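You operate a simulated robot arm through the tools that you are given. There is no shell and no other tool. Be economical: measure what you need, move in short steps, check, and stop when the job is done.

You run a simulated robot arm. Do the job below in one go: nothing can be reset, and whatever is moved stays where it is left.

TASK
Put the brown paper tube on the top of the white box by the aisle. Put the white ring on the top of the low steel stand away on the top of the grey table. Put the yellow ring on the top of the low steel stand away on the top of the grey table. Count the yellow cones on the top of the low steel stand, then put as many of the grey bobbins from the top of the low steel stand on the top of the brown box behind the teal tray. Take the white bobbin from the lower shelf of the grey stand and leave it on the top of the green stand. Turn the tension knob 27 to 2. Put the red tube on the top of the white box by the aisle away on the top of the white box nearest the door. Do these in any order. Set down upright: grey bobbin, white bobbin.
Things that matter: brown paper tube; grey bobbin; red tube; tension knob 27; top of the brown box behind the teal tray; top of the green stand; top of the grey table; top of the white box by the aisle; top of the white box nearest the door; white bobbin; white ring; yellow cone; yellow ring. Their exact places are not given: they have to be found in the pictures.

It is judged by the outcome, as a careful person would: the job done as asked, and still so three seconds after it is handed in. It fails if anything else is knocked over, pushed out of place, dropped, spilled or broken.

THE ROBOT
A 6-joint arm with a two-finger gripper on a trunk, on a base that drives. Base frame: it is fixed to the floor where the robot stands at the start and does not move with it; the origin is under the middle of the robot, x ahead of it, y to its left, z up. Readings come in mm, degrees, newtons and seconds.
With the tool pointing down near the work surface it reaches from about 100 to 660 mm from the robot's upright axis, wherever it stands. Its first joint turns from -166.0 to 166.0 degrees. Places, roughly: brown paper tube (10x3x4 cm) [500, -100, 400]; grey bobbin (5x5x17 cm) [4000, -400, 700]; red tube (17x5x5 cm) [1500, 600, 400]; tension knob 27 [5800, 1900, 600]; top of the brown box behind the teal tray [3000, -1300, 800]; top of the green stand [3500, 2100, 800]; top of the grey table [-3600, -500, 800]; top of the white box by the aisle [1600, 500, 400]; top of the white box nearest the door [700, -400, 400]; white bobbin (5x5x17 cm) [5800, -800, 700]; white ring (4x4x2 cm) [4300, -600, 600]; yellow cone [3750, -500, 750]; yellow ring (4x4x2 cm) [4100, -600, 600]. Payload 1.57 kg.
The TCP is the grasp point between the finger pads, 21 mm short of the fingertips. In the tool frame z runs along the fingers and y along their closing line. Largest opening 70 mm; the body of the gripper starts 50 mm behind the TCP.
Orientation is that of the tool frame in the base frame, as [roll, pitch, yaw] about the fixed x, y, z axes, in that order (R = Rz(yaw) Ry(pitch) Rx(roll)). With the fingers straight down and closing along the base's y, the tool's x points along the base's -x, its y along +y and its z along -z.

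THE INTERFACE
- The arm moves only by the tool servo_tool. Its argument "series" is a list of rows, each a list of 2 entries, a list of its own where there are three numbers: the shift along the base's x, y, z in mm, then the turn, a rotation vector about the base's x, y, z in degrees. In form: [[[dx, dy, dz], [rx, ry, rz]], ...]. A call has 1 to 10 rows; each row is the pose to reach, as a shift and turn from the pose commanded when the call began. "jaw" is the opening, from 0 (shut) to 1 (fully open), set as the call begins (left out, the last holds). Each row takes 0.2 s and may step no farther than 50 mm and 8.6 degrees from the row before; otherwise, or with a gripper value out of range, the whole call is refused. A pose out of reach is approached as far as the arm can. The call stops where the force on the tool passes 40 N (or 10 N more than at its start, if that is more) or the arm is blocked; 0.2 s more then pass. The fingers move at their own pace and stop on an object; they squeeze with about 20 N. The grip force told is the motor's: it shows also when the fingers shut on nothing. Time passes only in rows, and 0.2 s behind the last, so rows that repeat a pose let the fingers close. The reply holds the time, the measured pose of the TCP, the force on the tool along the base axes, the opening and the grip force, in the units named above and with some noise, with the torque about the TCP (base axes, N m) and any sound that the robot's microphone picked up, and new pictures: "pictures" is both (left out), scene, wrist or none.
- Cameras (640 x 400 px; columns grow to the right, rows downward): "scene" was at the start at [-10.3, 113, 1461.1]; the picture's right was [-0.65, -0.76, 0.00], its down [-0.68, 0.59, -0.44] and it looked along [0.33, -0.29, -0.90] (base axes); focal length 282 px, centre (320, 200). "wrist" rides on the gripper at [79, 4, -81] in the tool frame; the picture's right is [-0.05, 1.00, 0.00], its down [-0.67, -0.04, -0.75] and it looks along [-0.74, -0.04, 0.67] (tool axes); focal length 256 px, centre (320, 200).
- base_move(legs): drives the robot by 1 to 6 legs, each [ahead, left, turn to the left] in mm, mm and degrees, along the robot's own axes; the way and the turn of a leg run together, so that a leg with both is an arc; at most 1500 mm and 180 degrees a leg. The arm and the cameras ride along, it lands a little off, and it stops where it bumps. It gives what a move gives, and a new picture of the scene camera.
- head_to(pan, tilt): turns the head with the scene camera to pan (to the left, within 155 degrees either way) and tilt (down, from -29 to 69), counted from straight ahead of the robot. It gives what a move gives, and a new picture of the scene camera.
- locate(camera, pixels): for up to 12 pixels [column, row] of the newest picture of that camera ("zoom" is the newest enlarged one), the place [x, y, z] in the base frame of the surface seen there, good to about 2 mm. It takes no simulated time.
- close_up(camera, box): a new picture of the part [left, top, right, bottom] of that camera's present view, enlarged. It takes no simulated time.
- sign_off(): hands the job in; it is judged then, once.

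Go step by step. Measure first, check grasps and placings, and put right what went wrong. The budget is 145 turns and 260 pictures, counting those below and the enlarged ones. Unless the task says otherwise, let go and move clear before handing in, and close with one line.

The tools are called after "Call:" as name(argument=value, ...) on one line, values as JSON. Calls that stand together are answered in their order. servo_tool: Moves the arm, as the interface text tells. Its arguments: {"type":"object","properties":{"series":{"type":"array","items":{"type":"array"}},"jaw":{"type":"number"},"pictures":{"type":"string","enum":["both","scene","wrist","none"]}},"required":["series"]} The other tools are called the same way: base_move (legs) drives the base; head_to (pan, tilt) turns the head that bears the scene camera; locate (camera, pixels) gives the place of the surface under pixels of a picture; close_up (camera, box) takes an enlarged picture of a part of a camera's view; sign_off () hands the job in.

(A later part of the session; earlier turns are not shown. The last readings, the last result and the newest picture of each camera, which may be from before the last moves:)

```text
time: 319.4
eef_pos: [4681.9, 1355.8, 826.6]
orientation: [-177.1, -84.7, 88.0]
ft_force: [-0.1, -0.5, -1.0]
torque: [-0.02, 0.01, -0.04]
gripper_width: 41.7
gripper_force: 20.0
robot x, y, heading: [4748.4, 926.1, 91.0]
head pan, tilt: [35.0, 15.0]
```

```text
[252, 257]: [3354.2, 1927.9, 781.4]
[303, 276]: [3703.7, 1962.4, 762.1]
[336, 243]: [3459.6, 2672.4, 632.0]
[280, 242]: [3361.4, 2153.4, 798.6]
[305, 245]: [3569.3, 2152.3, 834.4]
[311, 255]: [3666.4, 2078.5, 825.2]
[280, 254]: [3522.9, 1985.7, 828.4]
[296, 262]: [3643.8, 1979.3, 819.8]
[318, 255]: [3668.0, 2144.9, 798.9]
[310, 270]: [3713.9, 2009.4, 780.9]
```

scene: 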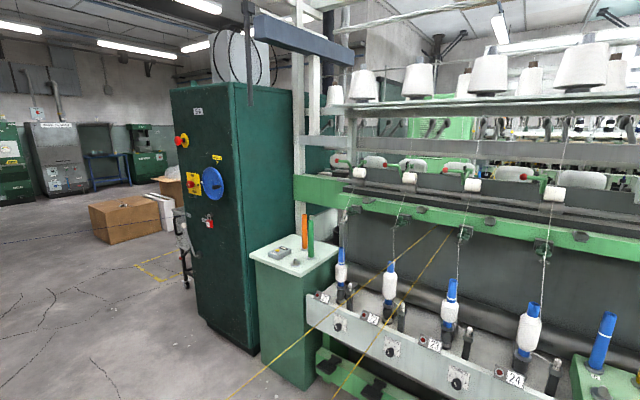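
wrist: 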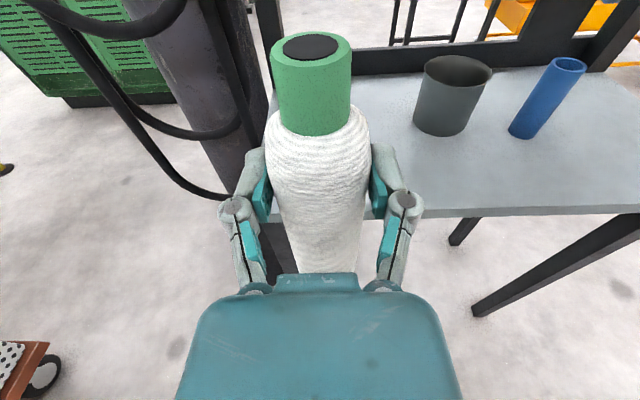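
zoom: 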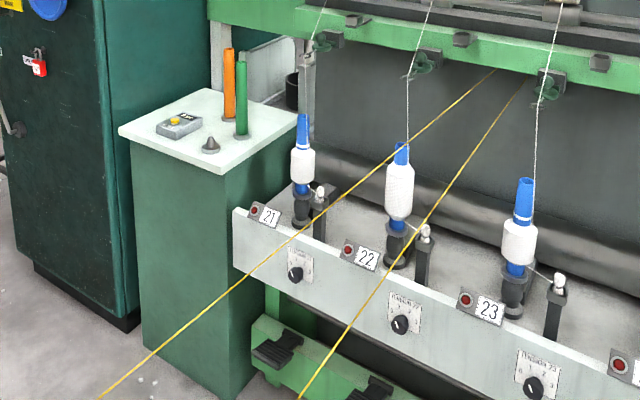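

The stand top is z≈799, x 3354–3714, y from ~1925, with small items on it. Reaching it means passing my arm over the yellow threads (z≈970–1020). I'll measure my own arm geometry first.

Call:
head_to(pan=-15, tilt=66)

Call:
locate(camera="zoom", pixels=[[120, 132], [228, 178], [300, 120], [165, 130], [200, 125], [180, 115], [210, 140], [241, 130], [235, 160], [460, 215], [400, 140], [160, 350]])

```text
time: 320.5
eef_pos: [4681.9, 1355.4, 826.7]
orientation: [-177.1, -84.7, 88.1]
ft_force: [0.0, -0.6, -0.8]
torque: [0.0, -0.01, -0.01]
gripper_width: 42.1
gripper_force: 20.2
robot x, y, heading: [4749.6, 928.9, 90.8]
head pan, tilt: [-15.0, 66.0]
```

scene: 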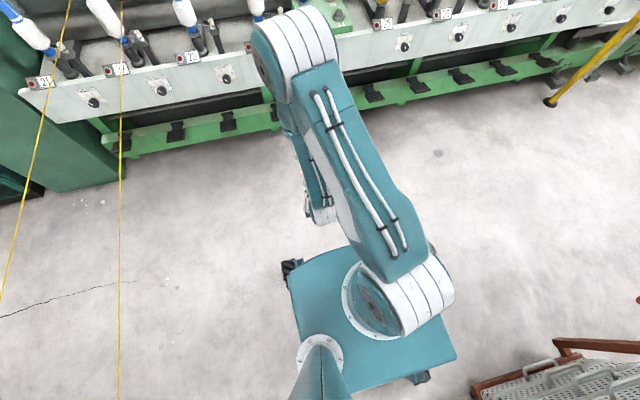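

```text
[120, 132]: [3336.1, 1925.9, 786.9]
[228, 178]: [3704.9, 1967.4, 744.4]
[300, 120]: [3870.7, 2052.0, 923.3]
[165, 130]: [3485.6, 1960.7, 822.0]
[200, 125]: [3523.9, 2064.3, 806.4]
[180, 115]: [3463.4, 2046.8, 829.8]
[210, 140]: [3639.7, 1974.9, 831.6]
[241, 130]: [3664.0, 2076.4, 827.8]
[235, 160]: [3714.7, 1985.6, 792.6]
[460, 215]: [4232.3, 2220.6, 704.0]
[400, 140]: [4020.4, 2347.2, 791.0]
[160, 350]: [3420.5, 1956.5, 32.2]
```

Call:
locate(camera="scene", pixels=[[395, 300], [440, 285], [410, 250], [370, 300], [350, 290], [330, 90], [295, 40], [262, 55], [320, 350], [300, 290], [425, 310], [322, 215]])

Call:
locate(camera="scene", pixels=[[120, 200], [30, 190], [119, 300], [38, 150], [120, 150], [12, 250], [385, 180], [345, 210], [280, 110], [119, 360], [121, 120], [45, 125]])

```text
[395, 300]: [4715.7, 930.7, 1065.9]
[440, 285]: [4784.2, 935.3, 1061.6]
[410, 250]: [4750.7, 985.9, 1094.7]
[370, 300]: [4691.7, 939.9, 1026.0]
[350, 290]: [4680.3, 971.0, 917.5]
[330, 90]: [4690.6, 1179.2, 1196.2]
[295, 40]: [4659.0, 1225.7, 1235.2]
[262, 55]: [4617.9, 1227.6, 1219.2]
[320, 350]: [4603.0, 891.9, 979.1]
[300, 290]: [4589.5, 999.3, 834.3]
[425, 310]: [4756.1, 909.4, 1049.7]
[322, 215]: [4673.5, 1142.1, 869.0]
```

```text
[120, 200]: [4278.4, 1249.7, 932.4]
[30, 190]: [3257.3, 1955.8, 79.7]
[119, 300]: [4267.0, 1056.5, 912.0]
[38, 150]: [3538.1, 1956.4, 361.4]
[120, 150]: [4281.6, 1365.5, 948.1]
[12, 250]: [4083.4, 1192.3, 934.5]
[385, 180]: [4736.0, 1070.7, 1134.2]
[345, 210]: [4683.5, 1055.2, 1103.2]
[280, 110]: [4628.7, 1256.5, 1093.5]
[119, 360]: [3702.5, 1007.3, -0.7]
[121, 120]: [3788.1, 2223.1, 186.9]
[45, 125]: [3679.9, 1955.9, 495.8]
```

Geometry estimate: shoulder z≈1000, upper arm 360, forearm 385, so passing over the threads (z≈975–985 there) looks feasible with ~25 mm to spare from about (4440,1640). I'll check the machine's front rail and lift the bobbin high first.

Call:
locate(camera="scene", pixels=[[200, 140], [180, 138], [255, 125], [120, 150], [450, 105], [370, 97], [551, 102], [230, 75], [160, 92], [520, 80]])

Call:
servo_tool(series=[[[0, 20, 45], [0, 0, 0]], [[0, 40, 85], [0, 0, 0]], [[0, 60, 130], [0, 0, 0]], [[0, 70, 175], [0, 0, 0]], [[0, 80, 220], [0, 0, 0]], [[0, 90, 265], [0, 0, 0]], [[0, 100, 310], [0, 0, 0]], [[0, 110, 340], [0, 0, 0]]])

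```text
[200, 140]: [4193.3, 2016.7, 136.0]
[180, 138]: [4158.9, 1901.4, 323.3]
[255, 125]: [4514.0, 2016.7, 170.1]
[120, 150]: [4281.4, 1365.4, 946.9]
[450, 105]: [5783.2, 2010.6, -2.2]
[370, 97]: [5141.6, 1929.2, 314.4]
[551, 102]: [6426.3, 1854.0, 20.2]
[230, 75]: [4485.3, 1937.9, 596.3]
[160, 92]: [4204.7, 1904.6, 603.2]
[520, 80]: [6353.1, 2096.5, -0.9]
```

```text
time: 322.3
eef_pos: [4680.2, 1470.2, 1167.9]
orientation: [-177.2, -84.6, 88.1]
ft_force: [-0.5, 0.4, -0.4]
torque: [-0.03, 0.02, -0.02]
gripper_width: 42.2
gripper_force: 20.0
out of reach, approached as far as the arm can: row 1, 2, 3, 4, 5
robot x, y, heading: [4748.5, 927.9, 90.8]
head pan, tilt: [-15.0, 66.0]
```

scene: 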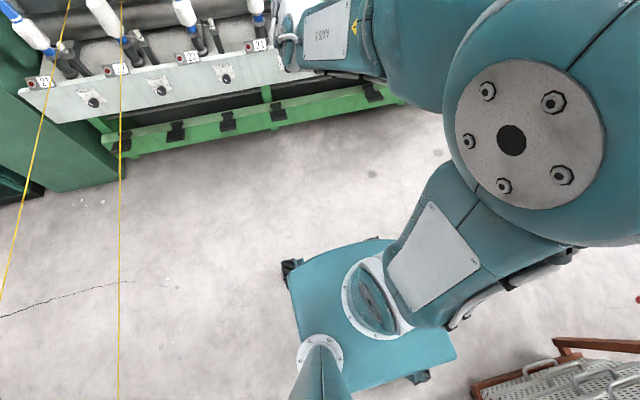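
wrist: 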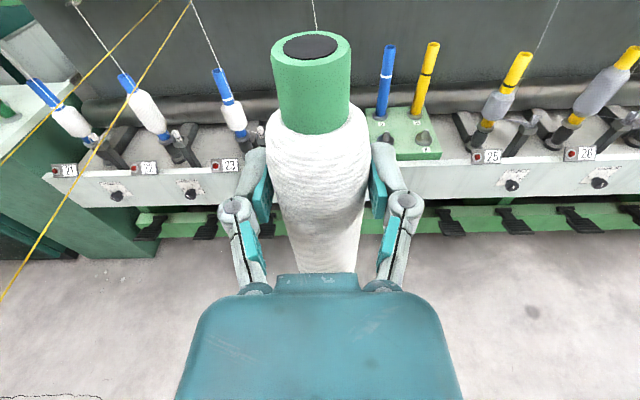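

Pedals start at y≈1900, so heading 180 at y≈1660 is fine. The bobbin bottom is at z≈1053, above the threads. I'll turn to face -x and strafe toward the machine.

Call:
base_move(legs=[[0, 0, 89.2], [0, -700, 0]])

Call:
head_to(pan=15, tilt=30)

```text
time: 330.2
eef_pos: [4179.2, 1559.2, 1164.7]
orientation: [-178.0, -84.7, -179.5]
ft_force: [0.5, -0.2, -1.3]
torque: [-0.01, -0.02, -0.01]
gripper_width: 41.9
gripper_force: 19.5
robot x, y, heading: [4716.4, 1645.6, -177.9]
head pan, tilt: [-15.0, 66.0]
```

scene: 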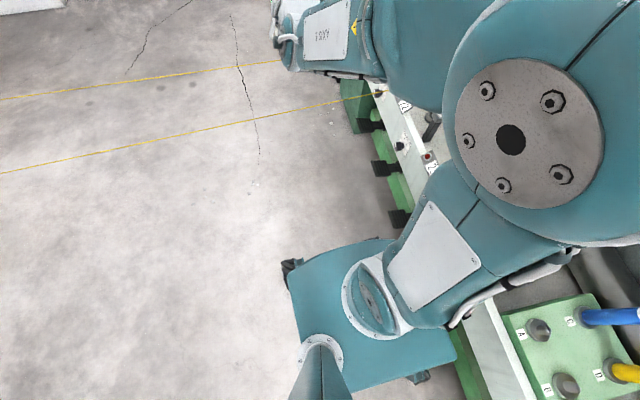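

```text
time: 331.2
eef_pos: [4179.7, 1561.8, 1165.7]
orientation: [-176.8, -84.7, 179.4]
ft_force: [0.8, 0.9, -1.3]
torque: [0.02, 0.01, 0.05]
gripper_width: 41.9
gripper_force: 20.2
robot x, y, heading: [4722.0, 1649.2, -177.6]
head pan, tilt: [15.0, 30.0]
```

scene: 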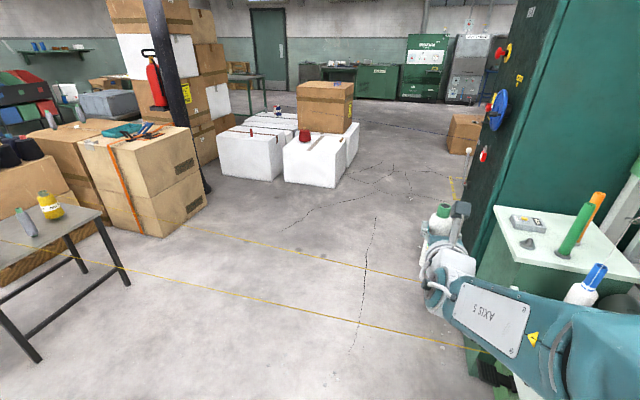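

The heading is 2.4° too far left. I'll swing the arm to point toward the stand (about 22° right) at the same height, then drive ahead under the threads.

Call:
servo_tool(series=[[[3, 42, 0], [0, 0, -3.1]], [[6, 84, 0], [0, 0, -6.2]], [[9, 126, 0], [0, 0, -9.3]], [[12, 168, 0], [0, 0, -12.4]], [[15, 210, 0], [0, 0, -15.5]], [[18, 252, 0], [0, 0, -18.6]], [[20, 294, 0], [0, 0, -21.6]]], pictures="none")

Call:
base_move(legs=[[0, 0, -2.4], [140, 0, 0]])

Call:
head_to(pan=-20, tilt=55)

```text
time: 332.8
eef_pos: [4185.6, 1797.2, 1184.6]
orientation: [-179.1, -84.0, 157.8]
ft_force: [-0.8, -0.3, -0.6]
torque: [-0.02, -0.03, 0.02]
gripper_width: 41.8
gripper_force: 20.0
out of reach, approached as far as the arm can: row 2, 3, 4, 5, 6, 7
robot x, y, heading: [4719.8, 1647.4, -177.5]
head pan, tilt: [15.0, 30.0]
```

```text
time: 334.5
eef_pos: [4053.7, 1816.4, 1183.5]
orientation: [-179.3, -84.2, 155.7]
ft_force: [-1.0, 0.3, -1.8]
torque: [0.0, -0.01, 0.0]
gripper_width: 41.8
gripper_force: 20.3
robot x, y, heading: [4584.4, 1650.8, -179.9]
head pan, tilt: [15.0, 30.0]
```

scene: 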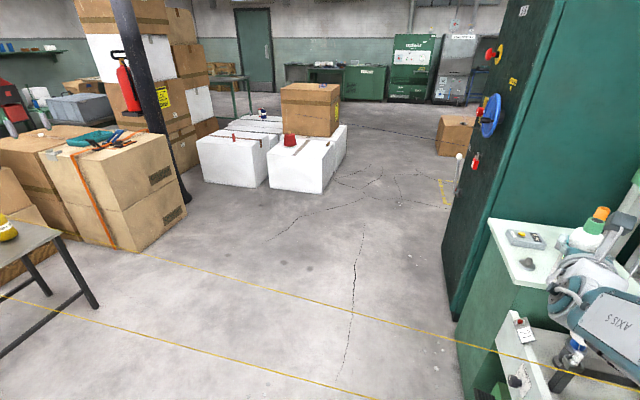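

```text
time: 335.5
eef_pos: [4053.4, 1816.6, 1184.6]
orientation: [-179.3, -84.2, 155.6]
ft_force: [-0.4, 0.0, -2.3]
torque: [0.02, -0.01, -0.02]
gripper_width: 42.0
gripper_force: 20.1
robot x, y, heading: [4584.3, 1648.6, -179.6]
head pan, tilt: [-20.0, 55.0]
```

scene: 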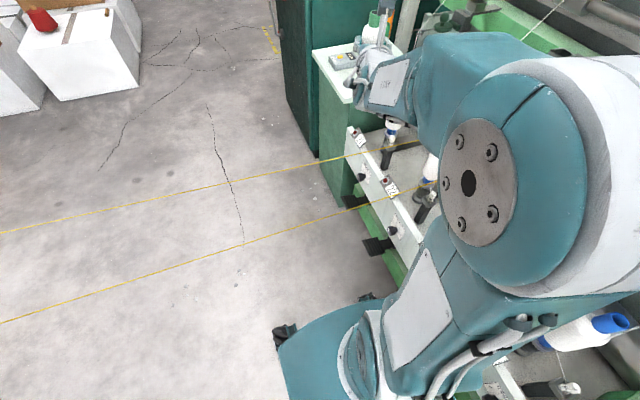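

Nothing touches the threads. I'll drive the last 140 mm, then check the thread positions relative to the arm.

Call:
base_move(legs=[[140, 0, 0]])

Call:
locate(camera="scene", pixels=[[300, 226], [250, 241], [350, 210], [400, 197], [300, 170], [250, 181], [350, 159], [430, 190], [395, 300], [430, 270], [470, 180], [440, 330]])

```text
time: 336.9
eef_pos: [3915.7, 1816.6, 1184.5]
orientation: [-179.3, -84.1, 155.8]
ft_force: [-0.1, 0.3, -1.2]
torque: [0.02, 0.01, 0.03]
gripper_width: 42.1
gripper_force: 20.1
robot x, y, heading: [4443.6, 1647.8, -179.8]
head pan, tilt: [-20.0, 55.0]
```

scene: 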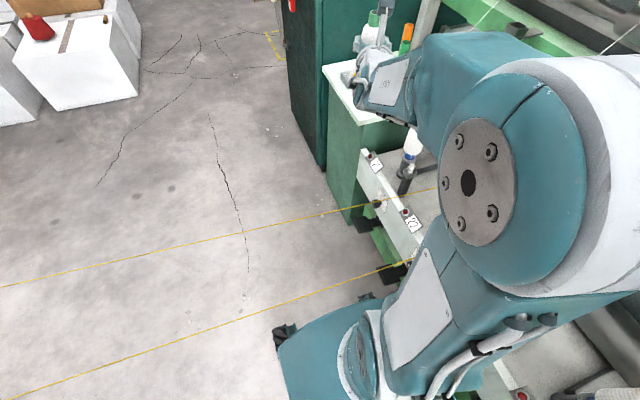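

```text
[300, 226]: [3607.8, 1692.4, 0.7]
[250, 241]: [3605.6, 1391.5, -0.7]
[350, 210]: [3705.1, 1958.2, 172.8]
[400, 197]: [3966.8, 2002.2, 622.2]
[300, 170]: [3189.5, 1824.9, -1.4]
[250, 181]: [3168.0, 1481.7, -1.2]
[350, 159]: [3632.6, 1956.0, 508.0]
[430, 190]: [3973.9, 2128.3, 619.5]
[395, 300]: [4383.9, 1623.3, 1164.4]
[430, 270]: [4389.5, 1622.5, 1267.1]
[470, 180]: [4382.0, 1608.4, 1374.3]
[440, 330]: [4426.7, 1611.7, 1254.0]
```

I'm at (4444,1648), with the upper arm still steep. I'll extend toward the stand at height.

Call:
servo_tool(series=[[[-38, 22, 0], [0, 0, 0]], [[-76, 44, 0], [0, 0, 0]], [[-114, 66, -5], [0, 0, 0]], [[-152, 88, -15], [0, 0, 0]], [[-190, 110, -25], [0, 0, 0]], [[-226, 133, -40], [0, 0, 0]]])

```text
time: 338.2
eef_pos: [3675.3, 1940.2, 1149.4]
orientation: [-179.7, -83.9, 155.3]
ft_force: [0.9, 0.3, -0.8]
torque: [0.01, -0.04, 0.04]
gripper_width: 42.0
gripper_force: 20.4
out of reach, approached as far as the arm can: row 2, 3, 4, 5, 6
robot x, y, heading: [4445.0, 1644.1, -180.0]
head pan, tilt: [-20.0, 55.0]
```

scene: 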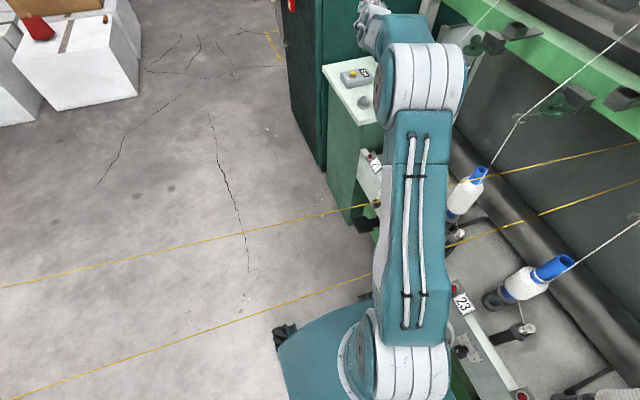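
wrist: 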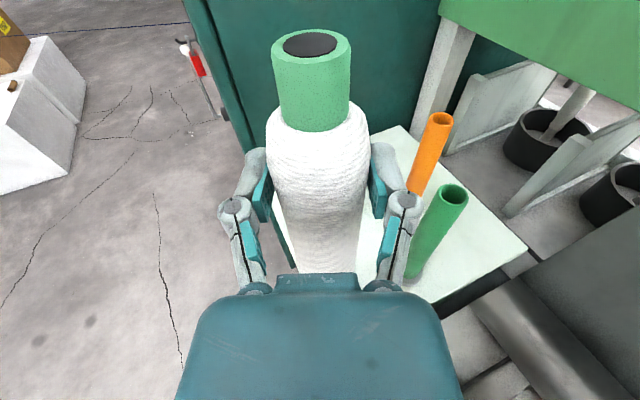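

I'll measure the arm height over the threads now.

Call:
locate(camera="scene", pixels=[[425, 60], [440, 90], [400, 120], [415, 180], [415, 240], [380, 235], [383, 190], [375, 300], [415, 320], [420, 360], [390, 260], [420, 280]])

Call:
locate(camera="wrist", pixels=[[410, 150], [480, 240], [526, 248], [440, 125], [415, 265], [385, 235], [430, 300], [290, 240]])

Call:
close_up(camera="scene", box=[320, 130, 520, 330])

```text
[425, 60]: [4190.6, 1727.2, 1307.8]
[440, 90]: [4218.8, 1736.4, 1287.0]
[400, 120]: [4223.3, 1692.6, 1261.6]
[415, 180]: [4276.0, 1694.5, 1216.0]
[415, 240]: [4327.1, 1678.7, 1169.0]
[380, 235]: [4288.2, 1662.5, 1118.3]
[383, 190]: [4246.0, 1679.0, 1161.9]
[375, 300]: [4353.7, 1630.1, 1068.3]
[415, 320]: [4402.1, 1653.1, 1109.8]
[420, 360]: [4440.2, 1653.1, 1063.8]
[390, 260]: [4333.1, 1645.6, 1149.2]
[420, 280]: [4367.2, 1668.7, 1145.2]
```

```text
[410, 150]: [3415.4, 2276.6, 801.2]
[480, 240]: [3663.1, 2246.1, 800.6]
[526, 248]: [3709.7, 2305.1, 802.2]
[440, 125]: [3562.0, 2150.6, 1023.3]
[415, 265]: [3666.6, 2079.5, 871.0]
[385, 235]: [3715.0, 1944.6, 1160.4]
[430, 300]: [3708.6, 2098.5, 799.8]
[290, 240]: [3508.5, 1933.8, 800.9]
```

```text
2.00 times, centred on (420, 230) of scene
```

zoom: 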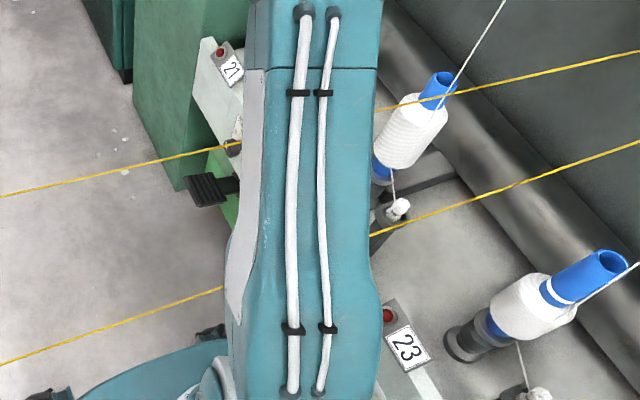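

Model confirmed: the arm top over the thread at 43° slope is about 1170. I'll descend in steps while watching slope.

Call:
servo_tool(series=[[[0, 0, -40], [0, 0, 0]], [[0, 0, -80], [0, 0, 0]], [[0, 0, -110], [0, 0, 0]], [[0, 0, -140], [0, 0, 0]], [[0, 0, -140], [0, 0, 0]]])

Call:
locate(camera="scene", pixels=[[425, 60], [400, 120], [395, 180], [415, 240], [400, 150], [415, 320], [420, 360], [385, 235], [380, 260], [440, 200]])

```text
time: 339.4
eef_pos: [3662.3, 1917.7, 1013.6]
orientation: [178.8, -83.6, 155.6]
ft_force: [0.3, -0.2, -1.5]
torque: [0.01, -0.01, 0.06]
gripper_width: 42.0
gripper_force: 19.8
out of reach, approached as far as the arm can: row 1, 2, 3, 4, 5
robot x, y, heading: [4441.7, 1645.7, -179.9]
head pan, tilt: [-20.0, 55.0]
```

scene: 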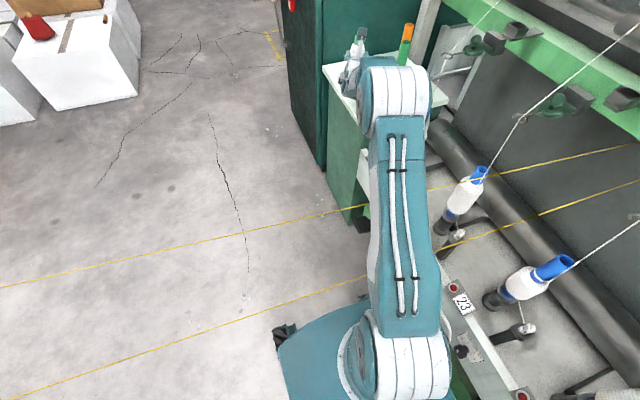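
wrist: 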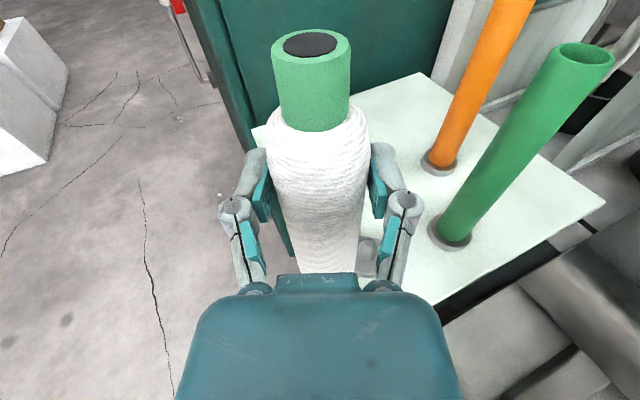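

```text
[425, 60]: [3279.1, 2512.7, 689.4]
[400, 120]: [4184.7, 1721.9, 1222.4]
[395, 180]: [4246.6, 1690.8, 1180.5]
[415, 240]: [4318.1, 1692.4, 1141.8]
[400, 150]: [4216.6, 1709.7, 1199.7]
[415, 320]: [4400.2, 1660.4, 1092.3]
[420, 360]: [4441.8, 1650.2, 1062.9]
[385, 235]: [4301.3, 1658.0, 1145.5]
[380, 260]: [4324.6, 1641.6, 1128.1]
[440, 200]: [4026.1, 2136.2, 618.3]
```

The pose comes out offset by (-28,-32), likely a wrist joint limit. I'll correct it by shifting the command toward (3692,1953) at this height.

Call:
servo_tool(series=[[[15, 17, 0], [0, 0, 0]], [[30, 35, 0], [0, 0, 0]], [[30, 35, 0], [0, 0, 0]]], pictures="wrist")

```text
time: 340.2
eef_pos: [3667.3, 1923.5, 1024.5]
orientation: [178.5, -83.4, 155.5]
ft_force: [-0.2, 0.2, -1.5]
torque: [-0.01, 0.0, 0.0]
gripper_width: 42.1
gripper_force: 20.0
out of reach, approached as far as the arm can: row 1, 2, 3
robot x, y, heading: [4445.5, 1651.0, -179.9]
head pan, tilt: [-20.0, 55.0]
```

wrist: 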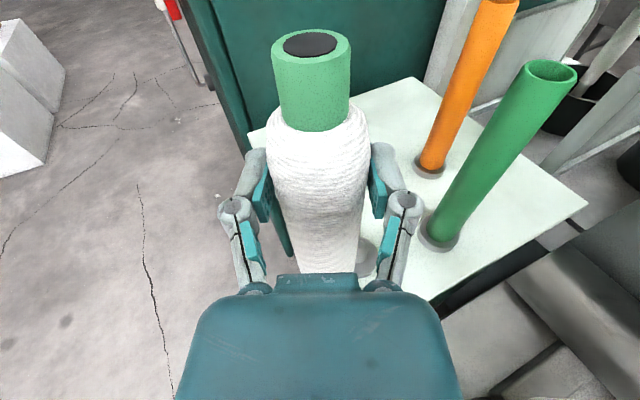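

The wrist seems limited when the tool points nearly along the arm; it worked when pointing ~16° right of the arm azimuth. I'll turn the tool 12° right.

Call:
servo_tool(series=[[[0, 0, 0], [0, 0, -6]], [[0, 0, 0], [0, 0, -12]], [[0, 0, 0], [0, 0, -12]]])

```text
time: 341.1
eef_pos: [3669.0, 1923.3, 1023.7]
orientation: [-179.4, -84.1, 143.9]
ft_force: [0.1, 0.2, -1.7]
torque: [-0.03, 0.0, 0.0]
gripper_width: 42.0
gripper_force: 20.1
robot x, y, heading: [4439.9, 1646.0, -179.8]
head pan, tilt: [-20.0, 55.0]
```

scene: 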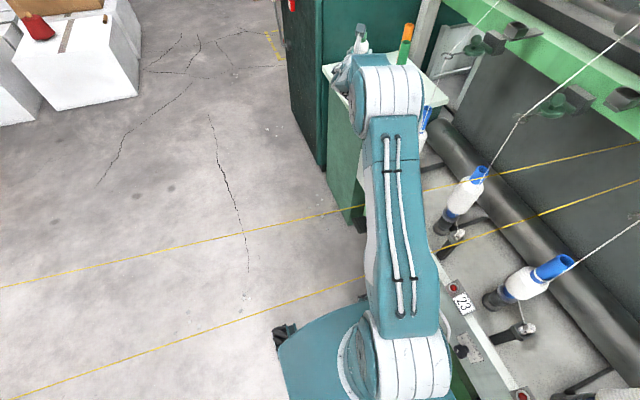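
wrist: 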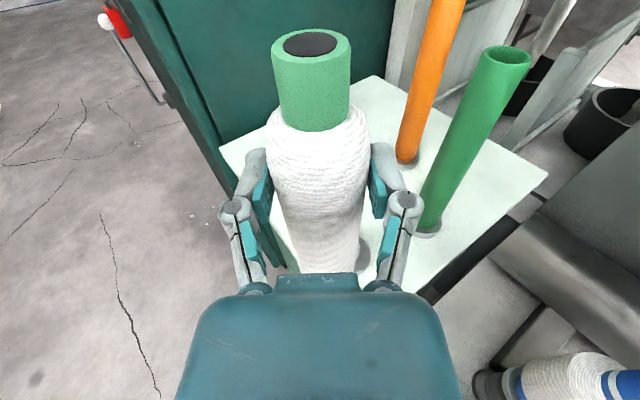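

The pose is reachable now. I'll shift to (3692,1955) and measure where the bobbin would land relative to the knob and edge.

Call:
servo_tool(series=[[[12, 16, 0], [0, 0, 0]], [[23, 32, -10], [0, 0, 0]], [[23, 32, -24], [0, 0, 0]]])

Call:
locate(camera="wrist", pixels=[[365, 250], [300, 270], [400, 260], [380, 80], [550, 175], [430, 230], [425, 300], [560, 370], [270, 235], [285, 255]])

Call:
locate(camera="scene", pixels=[[395, 90], [390, 130], [395, 180], [400, 240], [405, 290], [385, 300], [420, 360], [375, 240], [378, 270]])

```text
time: 341.9
eef_pos: [3693.2, 1955.1, 1001.4]
orientation: [-179.3, -84.0, 143.8]
ft_force: [0.4, 0.6, -0.7]
torque: [-0.02, 0.0, -0.04]
gripper_width: 42.3
gripper_force: 19.7
robot x, y, heading: [4444.5, 1647.5, -179.8]
head pan, tilt: [-20.0, 55.0]
```

scene: 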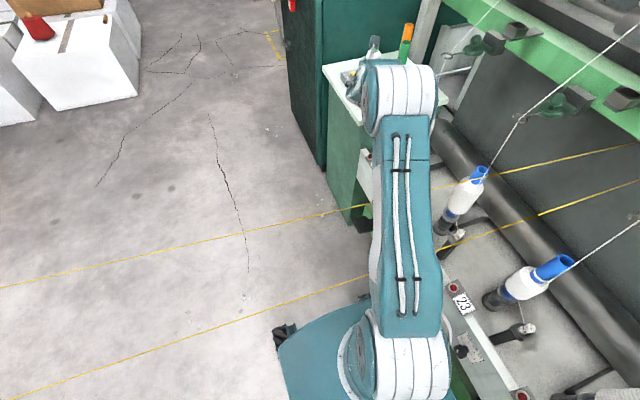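
wrist: 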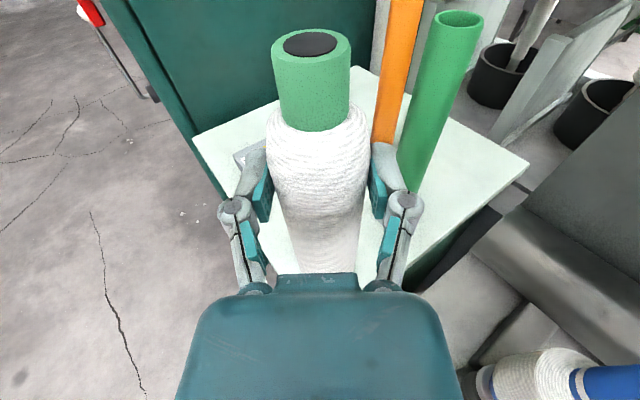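

```text
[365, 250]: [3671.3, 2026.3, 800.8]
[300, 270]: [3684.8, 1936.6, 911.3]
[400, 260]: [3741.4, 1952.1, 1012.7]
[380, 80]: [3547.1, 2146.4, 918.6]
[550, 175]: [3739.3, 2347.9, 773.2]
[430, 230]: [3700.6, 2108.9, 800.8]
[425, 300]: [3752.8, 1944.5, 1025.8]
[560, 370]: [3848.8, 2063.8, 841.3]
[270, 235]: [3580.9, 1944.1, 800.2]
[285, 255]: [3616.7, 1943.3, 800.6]
```

```text
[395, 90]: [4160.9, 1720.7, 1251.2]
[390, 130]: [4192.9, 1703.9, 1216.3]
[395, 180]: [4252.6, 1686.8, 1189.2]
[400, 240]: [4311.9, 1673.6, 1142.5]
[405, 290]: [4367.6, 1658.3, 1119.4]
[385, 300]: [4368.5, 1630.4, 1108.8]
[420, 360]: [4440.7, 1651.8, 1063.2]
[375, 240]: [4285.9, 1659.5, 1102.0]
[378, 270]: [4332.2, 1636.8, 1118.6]
```

The upper arm slope is now ~33°. I'll descend 50 mm more and recheck.

Call:
servo_tool(series=[[[0, 0, -25], [0, 0, 0]], [[0, 0, -50], [0, 0, 0]], [[0, 0, -50], [0, 0, 0]]])

Call:
locate(camera="scene", pixels=[[395, 100], [390, 140], [395, 190], [400, 240], [405, 290], [385, 235], [420, 360], [375, 240], [378, 270]])

Call:
close_up(camera="scene", box=[330, 130, 490, 330])

```text
time: 342.6
eef_pos: [3689.7, 1955.1, 952.4]
orientation: [-178.9, -84.1, 143.4]
ft_force: [0.2, 0.2, -1.2]
torque: [0.0, 0.0, 0.03]
gripper_width: 41.9
gripper_force: 20.0
robot x, y, heading: [4444.3, 1644.9, -179.7]
head pan, tilt: [-20.0, 55.0]
```

scene: 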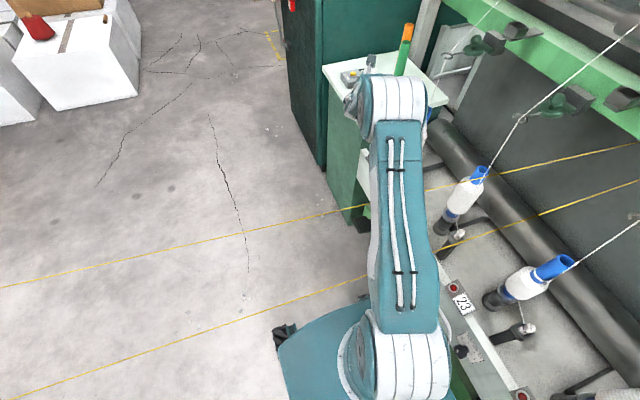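
wrist: 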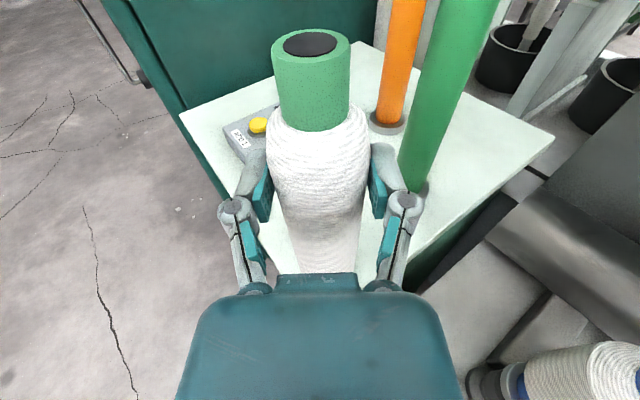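

```text
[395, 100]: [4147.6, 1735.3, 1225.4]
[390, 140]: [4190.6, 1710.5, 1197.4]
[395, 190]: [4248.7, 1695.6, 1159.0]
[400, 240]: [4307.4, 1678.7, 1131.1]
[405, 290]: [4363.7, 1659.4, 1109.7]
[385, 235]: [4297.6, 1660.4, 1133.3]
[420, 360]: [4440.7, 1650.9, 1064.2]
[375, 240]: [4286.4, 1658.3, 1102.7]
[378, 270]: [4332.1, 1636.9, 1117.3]
```

```text
2.00 times, centred on (410, 230) of scene
```

zoom: 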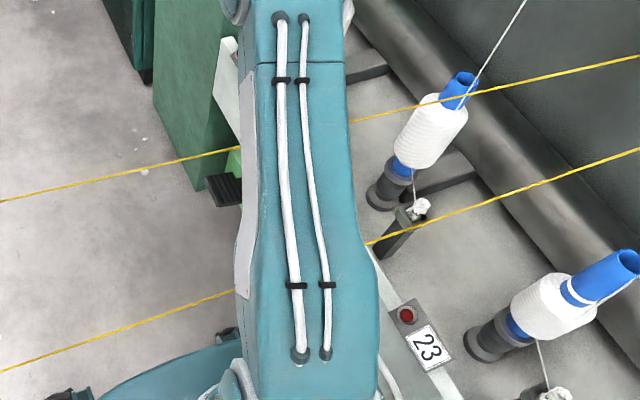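

Slope is ~28° and both threads are still straight. I'll lower the last stretch to contact.

Call:
servo_tool(series=[[[2, 0, -20], [0, 0, 0]], [[2, 0, -30], [0, 0, 0]], [[2, 0, -33], [0, 0, 0]], [[2, 0, -35], [0, 0, 0]]])

Call:
locate(camera="scene", pixels=[[395, 110], [395, 190], [400, 240], [420, 360]])

```text
time: 343.6
eef_pos: [3692.6, 1956.2, 917.9]
orientation: [-179.2, -84.1, 143.7]
ft_force: [1.0, -0.1, -0.9]
torque: [0.01, -0.04, 0.0]
gripper_width: 42.0
gripper_force: 20.2
robot x, y, heading: [4441.8, 1648.7, -180.0]
head pan, tilt: [-20.0, 55.0]
```

scene: 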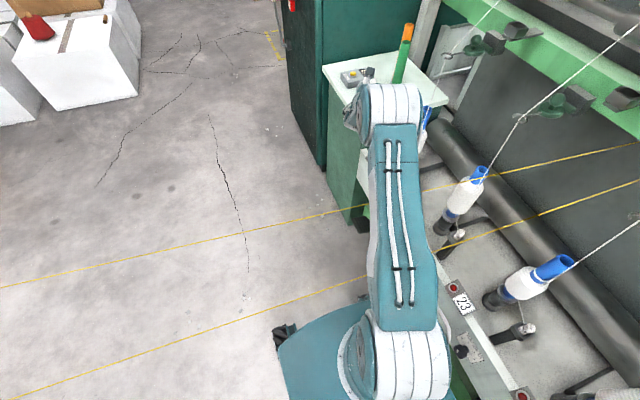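
wrist: 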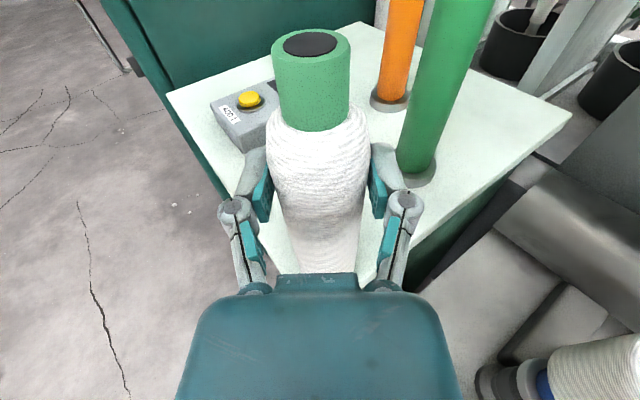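

```text
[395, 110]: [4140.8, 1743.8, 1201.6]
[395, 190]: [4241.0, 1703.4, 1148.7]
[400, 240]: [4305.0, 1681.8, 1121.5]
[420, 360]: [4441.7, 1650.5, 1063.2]
```

Call:
servo_tool(series=[[[0, 0, -2], [0, 0, 0]], [[0, 0, -4], [0, 0, 0]], [[0, 0, -4], [0, 0, 0]]], pictures="none")

```text
time: 344.4
eef_pos: [3691.7, 1956.4, 915.5]
orientation: [-179.0, -84.4, 143.5]
ft_force: [3.5, -1.2, 15.4]
torque: [0.03, -0.2, 0.0]
gripper_width: 42.0
gripper_force: 19.9
robot x, y, heading: [4443.3, 1648.1, -179.8]
head pan, tilt: [-20.0, 55.0]
```

Contact is 15 N and upright. I'll release, back off along the tool axis 70 mm, and rise high again.

Call:
servo_tool(series=[[[0, 0, 0], [0, 0, 0]], [[0, 0, 0], [0, 0, 0]], [[0, 0, 0], [0, 0, 0]], [[28, -20, 3], [0, 0, 0]], [[57, -41, 6], [0, 0, 0]], [[57, -41, 45], [0, 0, 0]], [[57, -41, 90], [0, 0, 0]], [[57, -41, 135], [0, 0, 0]], [[57, -41, 180], [0, 0, 0]], [[57, -41, 225], [0, 0, 0]]], jaw=1)

```text
time: 346.6
eef_pos: [3751.6, 1915.9, 1135.8]
orientation: [-179.7, -84.1, 144.3]
ft_force: [-0.5, -0.5, -0.4]
torque: [0.05, -0.01, -0.01]
gripper_width: 70.1
gripper_force: 0.0
robot x, y, heading: [4438.7, 1647.8, -179.9]
head pan, tilt: [-20.0, 55.0]
```

scene: 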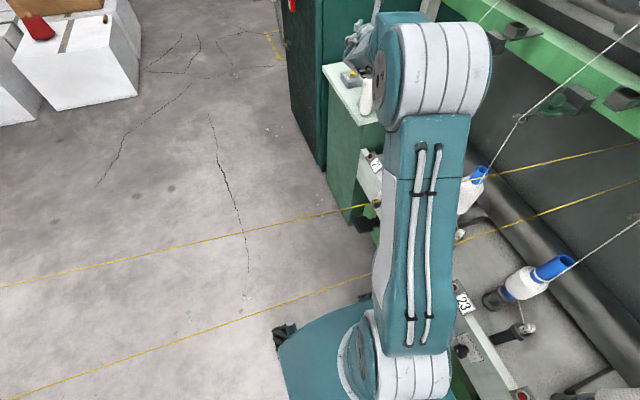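
wrist: 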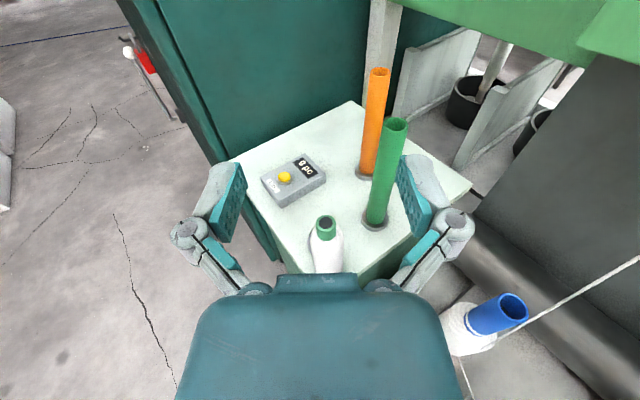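

The bobbin stands on the green stand. I'll zoom in to verify and check the little knob near it.

Call:
close_up(camera="wrist", box=[220, 140, 460, 290])

Call:
locate(camera="wrist", pixels=[[325, 222], [325, 255], [310, 260], [342, 260], [305, 265], [285, 260], [350, 200]])

```text
2.67 times, centred on (340, 215) of wrist
```

zoom: 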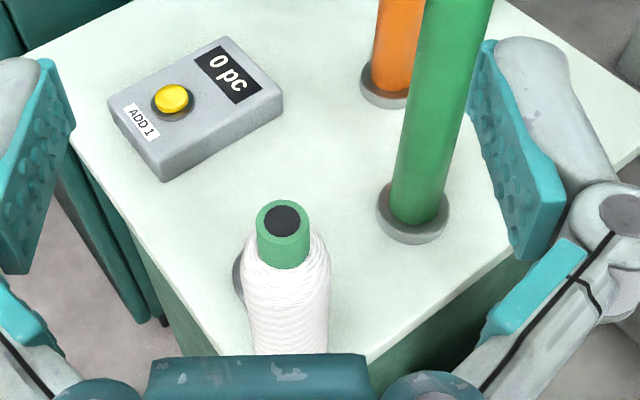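

```text
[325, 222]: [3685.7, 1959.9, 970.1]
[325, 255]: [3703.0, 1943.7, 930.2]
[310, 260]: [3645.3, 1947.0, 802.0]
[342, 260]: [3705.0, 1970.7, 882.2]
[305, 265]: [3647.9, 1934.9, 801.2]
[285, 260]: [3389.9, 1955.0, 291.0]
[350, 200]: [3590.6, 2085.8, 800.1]
```

It stands upright, top z 970. I'll back out from the threads at height, move away from the machine, and turn toward it.

Call:
base_move(legs=[[-330, 0, 0], [0, 700, 0]])

Call:
head_to(pan=0, tilt=25)

```text
time: 352.4
eef_pos: [4089.9, 1229.7, 1135.3]
orientation: [-178.6, -84.0, 141.6]
ft_force: [-0.3, -0.9, -0.2]
torque: [0.0, 0.01, 0.0]
gripper_width: 70.2
gripper_force: 0.0
robot x, y, heading: [4771.9, 938.5, 178.9]
head pan, tilt: [-20.0, 55.0]
```

scene: 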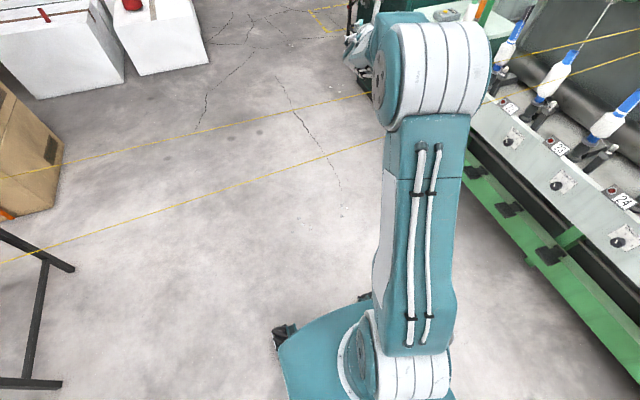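

```text
time: 353.3
eef_pos: [4090.0, 1227.5, 1135.2]
orientation: [-179.3, -84.1, 142.2]
ft_force: [0.2, 0.9, -0.6]
torque: [0.01, -0.02, 0.03]
gripper_width: 69.7
gripper_force: 0.0
robot x, y, heading: [4772.0, 939.9, 178.8]
head pan, tilt: [0.0, 25.0]
```

scene: 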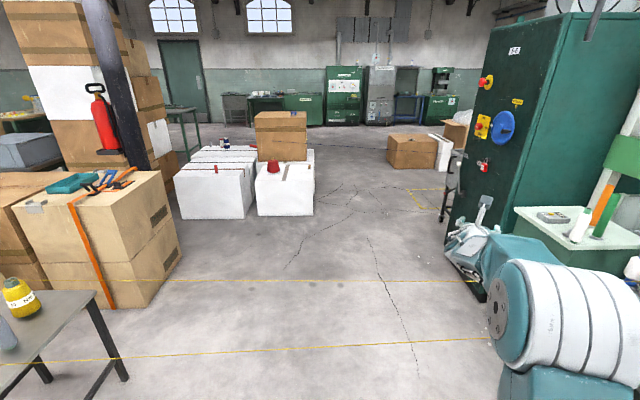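

The white bobbin is fine and the threads intact. I'll back off further east, turn toward the machine and find knob 27.

Call:
base_move(legs=[[-450, 0, 0], [0, 0, -88.8], [0, -550, 0]])

Call:
head_to(pan=10, tilt=35)

```text
time: 357.8
eef_pos: [4807.1, 1536.7, 1136.5]
orientation: [-178.8, -84.2, 109.9]
ft_force: [1.0, -0.1, 0.3]
torque: [-0.01, 0.0, -0.03]
gripper_width: 70.0
gripper_force: 0.0
robot x, y, heading: [5236.6, 934.7, 146.7]
head pan, tilt: [0.0, 25.0]
stopped in leg 2: the robot was blocked; the commanded pose is now the measured one
```

scene: 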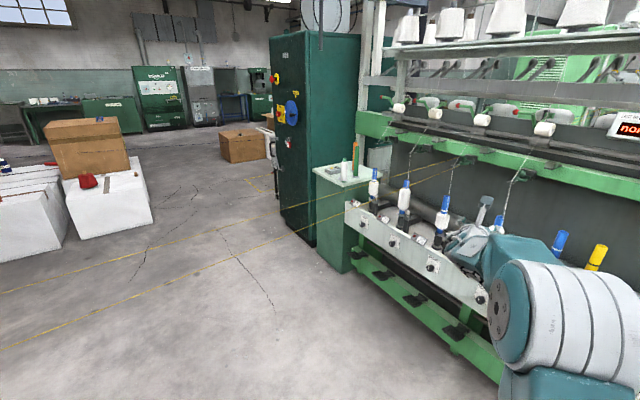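

```text
time: 358.5
eef_pos: [4806.5, 1536.0, 1137.6]
orientation: [-178.9, -84.0, 110.0]
ft_force: [-0.1, -0.3, 0.4]
torque: [0.0, -0.03, 0.01]
gripper_width: 70.0
gripper_force: 0.0
robot x, y, heading: [5236.5, 933.3, 146.9]
head pan, tilt: [10.0, 35.0]
```

scene: 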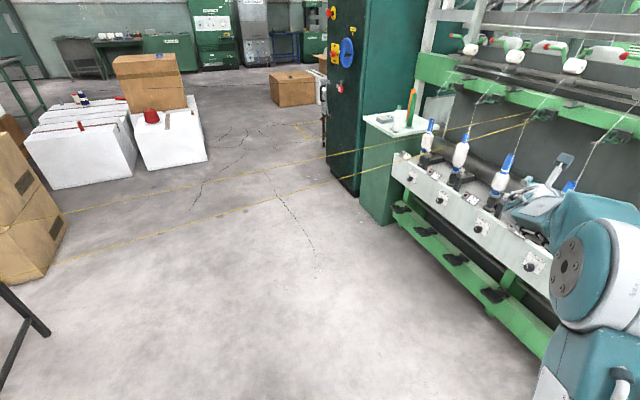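

The turn was blocked, probably my rear corner against the crate trolley. I'll look behind.

Call:
head_to(pan=150, tilt=60)

```text
time: 360.8
eef_pos: [4806.9, 1535.7, 1136.5]
orientation: [-179.0, -84.0, 110.0]
ft_force: [0.4, 0.0, -0.3]
torque: [-0.02, 0.03, -0.03]
gripper_width: 69.7
gripper_force: 0.1
robot x, y, heading: [5236.5, 933.6, 146.7]
head pan, tilt: [150.0, 60.0]
```

scene: 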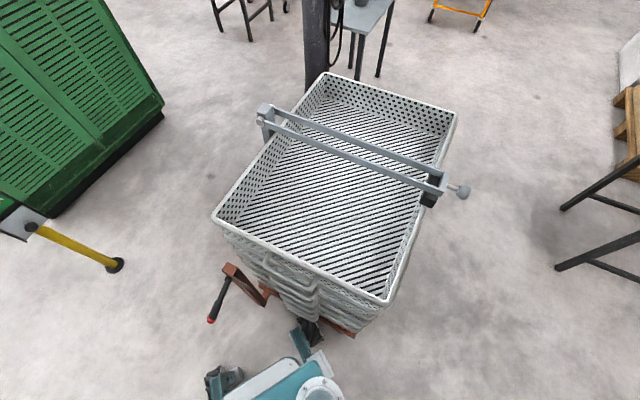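

Call:
locate(camera="scene", pixels=[[328, 76], [452, 116], [218, 218], [385, 300], [310, 335], [345, 335], [235, 268], [215, 315], [300, 340], [460, 190], [355, 325]])

```text
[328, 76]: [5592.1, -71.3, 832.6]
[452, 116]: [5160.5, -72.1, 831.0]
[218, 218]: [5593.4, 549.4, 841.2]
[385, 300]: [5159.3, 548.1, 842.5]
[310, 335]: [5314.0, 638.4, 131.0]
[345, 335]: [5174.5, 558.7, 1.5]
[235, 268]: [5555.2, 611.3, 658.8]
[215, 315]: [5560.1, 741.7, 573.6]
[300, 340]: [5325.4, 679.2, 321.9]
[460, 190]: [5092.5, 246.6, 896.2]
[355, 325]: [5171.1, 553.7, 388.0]
```

The trolley hasn't moved: its edges match the earlier readings. I'll retract the arm a bit, drive away from it, then turn to face the machine.

Call:
servo_tool(series=[[[23, -33, 0], [0, 0, 0]], [[46, -66, 0], [0, 0, 0]], [[69, -99, 0], [0, 0, 0]], [[92, -132, 0], [0, 0, 0]], [[116, -163, 0], [0, 0, 0]]], pictures="none")

Call:
base_move(legs=[[260, 0, 0], [0, 0, -56.8]])

Call:
head_to(pan=-25, tilt=30)

```text
time: 362.0
eef_pos: [4925.4, 1371.4, 1141.8]
orientation: [-179.1, -84.2, 110.2]
ft_force: [-0.8, 0.2, -0.5]
torque: [0.02, -0.01, -0.02]
gripper_width: 70.0
gripper_force: 0.0
robot x, y, heading: [5237.5, 931.2, 146.8]
head pan, tilt: [150.0, 60.0]
```

```text
time: 366.4
eef_pos: [5218.4, 1571.8, 1142.7]
orientation: [-179.2, -84.1, 53.0]
ft_force: [0.2, 0.0, 0.0]
torque: [0.01, -0.02, 0.03]
gripper_width: 70.1
gripper_force: 0.0
robot x, y, heading: [5015.6, 1074.4, 89.6]
head pan, tilt: [150.0, 60.0]
```

scene: 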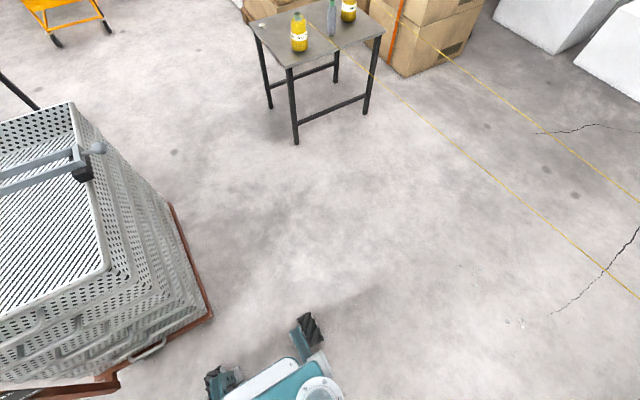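

```text
time: 369.0
eef_pos: [5219.4, 1572.3, 1142.3]
orientation: [-179.1, -84.1, 53.0]
ft_force: [-0.1, 0.0, -0.7]
torque: [0.01, 0.02, 0.02]
gripper_width: 70.0
gripper_force: 0.1
robot x, y, heading: [5018.5, 1073.6, 89.3]
head pan, tilt: [-25.0, 30.0]
```

scene: 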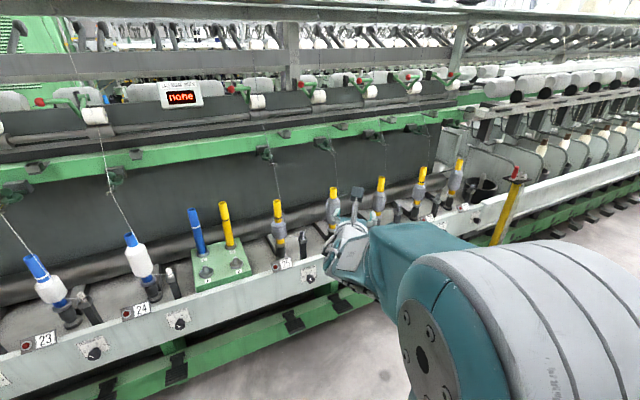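

I'll move slightly ahead, then strafe right to be in front of knob 27 (x≈5800).

Call:
base_move(legs=[[110, 0, 0.7], [0, -740, 0]])

Call:
head_to(pan=0, tilt=40)

```text
time: 373.9
eef_pos: [5975.7, 1678.7, 1143.0]
orientation: [179.9, -84.2, 53.6]
ft_force: [-1.0, 0.0, 0.8]
torque: [0.03, -0.02, -0.02]
gripper_width: 70.2
gripper_force: 0.1
robot x, y, heading: [5773.7, 1182.5, 89.1]
head pan, tilt: [-25.0, 30.0]
```

scene: 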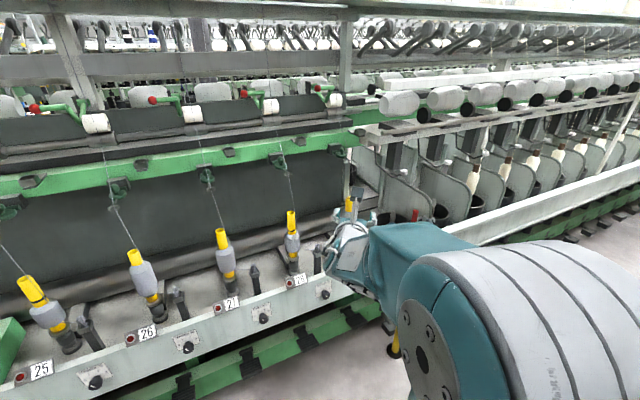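

```text
time: 374.8
eef_pos: [5977.4, 1678.9, 1142.8]
orientation: [-179.2, -84.1, 52.9]
ft_force: [0.0, 0.1, -0.4]
torque: [-0.04, 0.01, -0.03]
gripper_width: 70.0
gripper_force: 0.1
robot x, y, heading: [5769.7, 1180.3, 89.0]
head pan, tilt: [0.0, 40.0]
```

scene: 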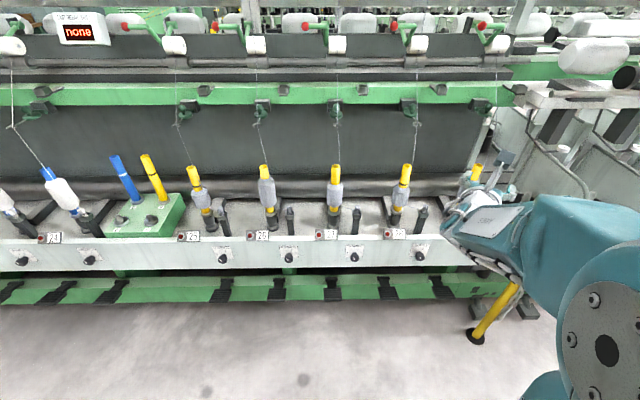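

The knob row with plates 25–28 is visible. I'll zoom in on knob 27.

Call:
close_up(camera="scene", box=[270, 210, 440, 290])

Call:
close_up(camera="scene", box=[325, 230, 385, 268])

Call:
locate(camera="scene", pixels=[[354, 255], [289, 255], [418, 254], [365, 245], [342, 260], [327, 234], [355, 266], [345, 240]])

```text
3.76 times, centred on (355, 250) of scene
```

zoom: 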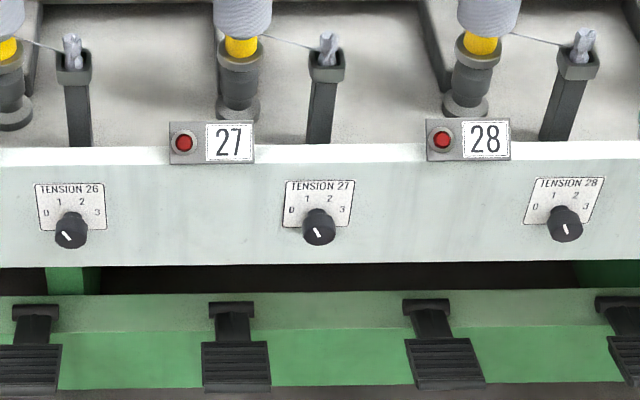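

```text
10.53 times, centred on (355, 249) of scene
```

zoom: 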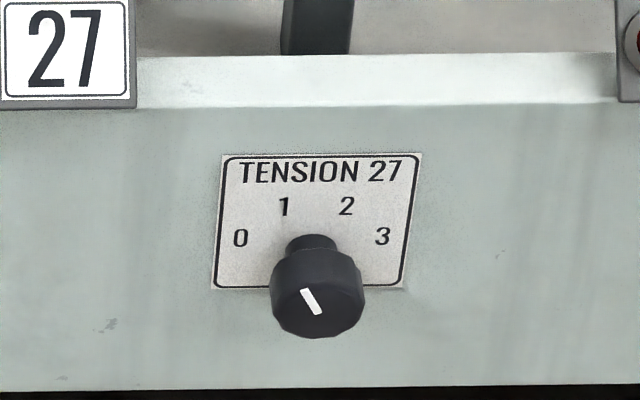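

```text
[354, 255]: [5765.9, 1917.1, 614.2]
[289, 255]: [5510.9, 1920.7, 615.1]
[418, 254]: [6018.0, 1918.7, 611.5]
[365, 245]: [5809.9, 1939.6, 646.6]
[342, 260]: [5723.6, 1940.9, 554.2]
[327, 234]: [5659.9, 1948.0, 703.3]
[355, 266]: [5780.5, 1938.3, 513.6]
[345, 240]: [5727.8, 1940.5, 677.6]
```

Call:
locate(camera="zoom", pixels=[[240, 237], [284, 207], [346, 207], [382, 237], [305, 295], [312, 310], [303, 290], [318, 300], [311, 240], [275, 300], [360, 300], [318, 335]])

```text
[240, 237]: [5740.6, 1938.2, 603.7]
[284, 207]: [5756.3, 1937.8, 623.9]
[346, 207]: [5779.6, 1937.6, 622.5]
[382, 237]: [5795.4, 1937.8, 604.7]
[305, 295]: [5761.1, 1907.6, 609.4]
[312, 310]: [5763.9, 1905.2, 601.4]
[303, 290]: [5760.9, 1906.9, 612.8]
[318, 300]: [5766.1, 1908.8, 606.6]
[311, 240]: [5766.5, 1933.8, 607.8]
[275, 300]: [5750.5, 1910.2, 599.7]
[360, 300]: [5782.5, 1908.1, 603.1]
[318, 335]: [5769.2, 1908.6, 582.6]
```

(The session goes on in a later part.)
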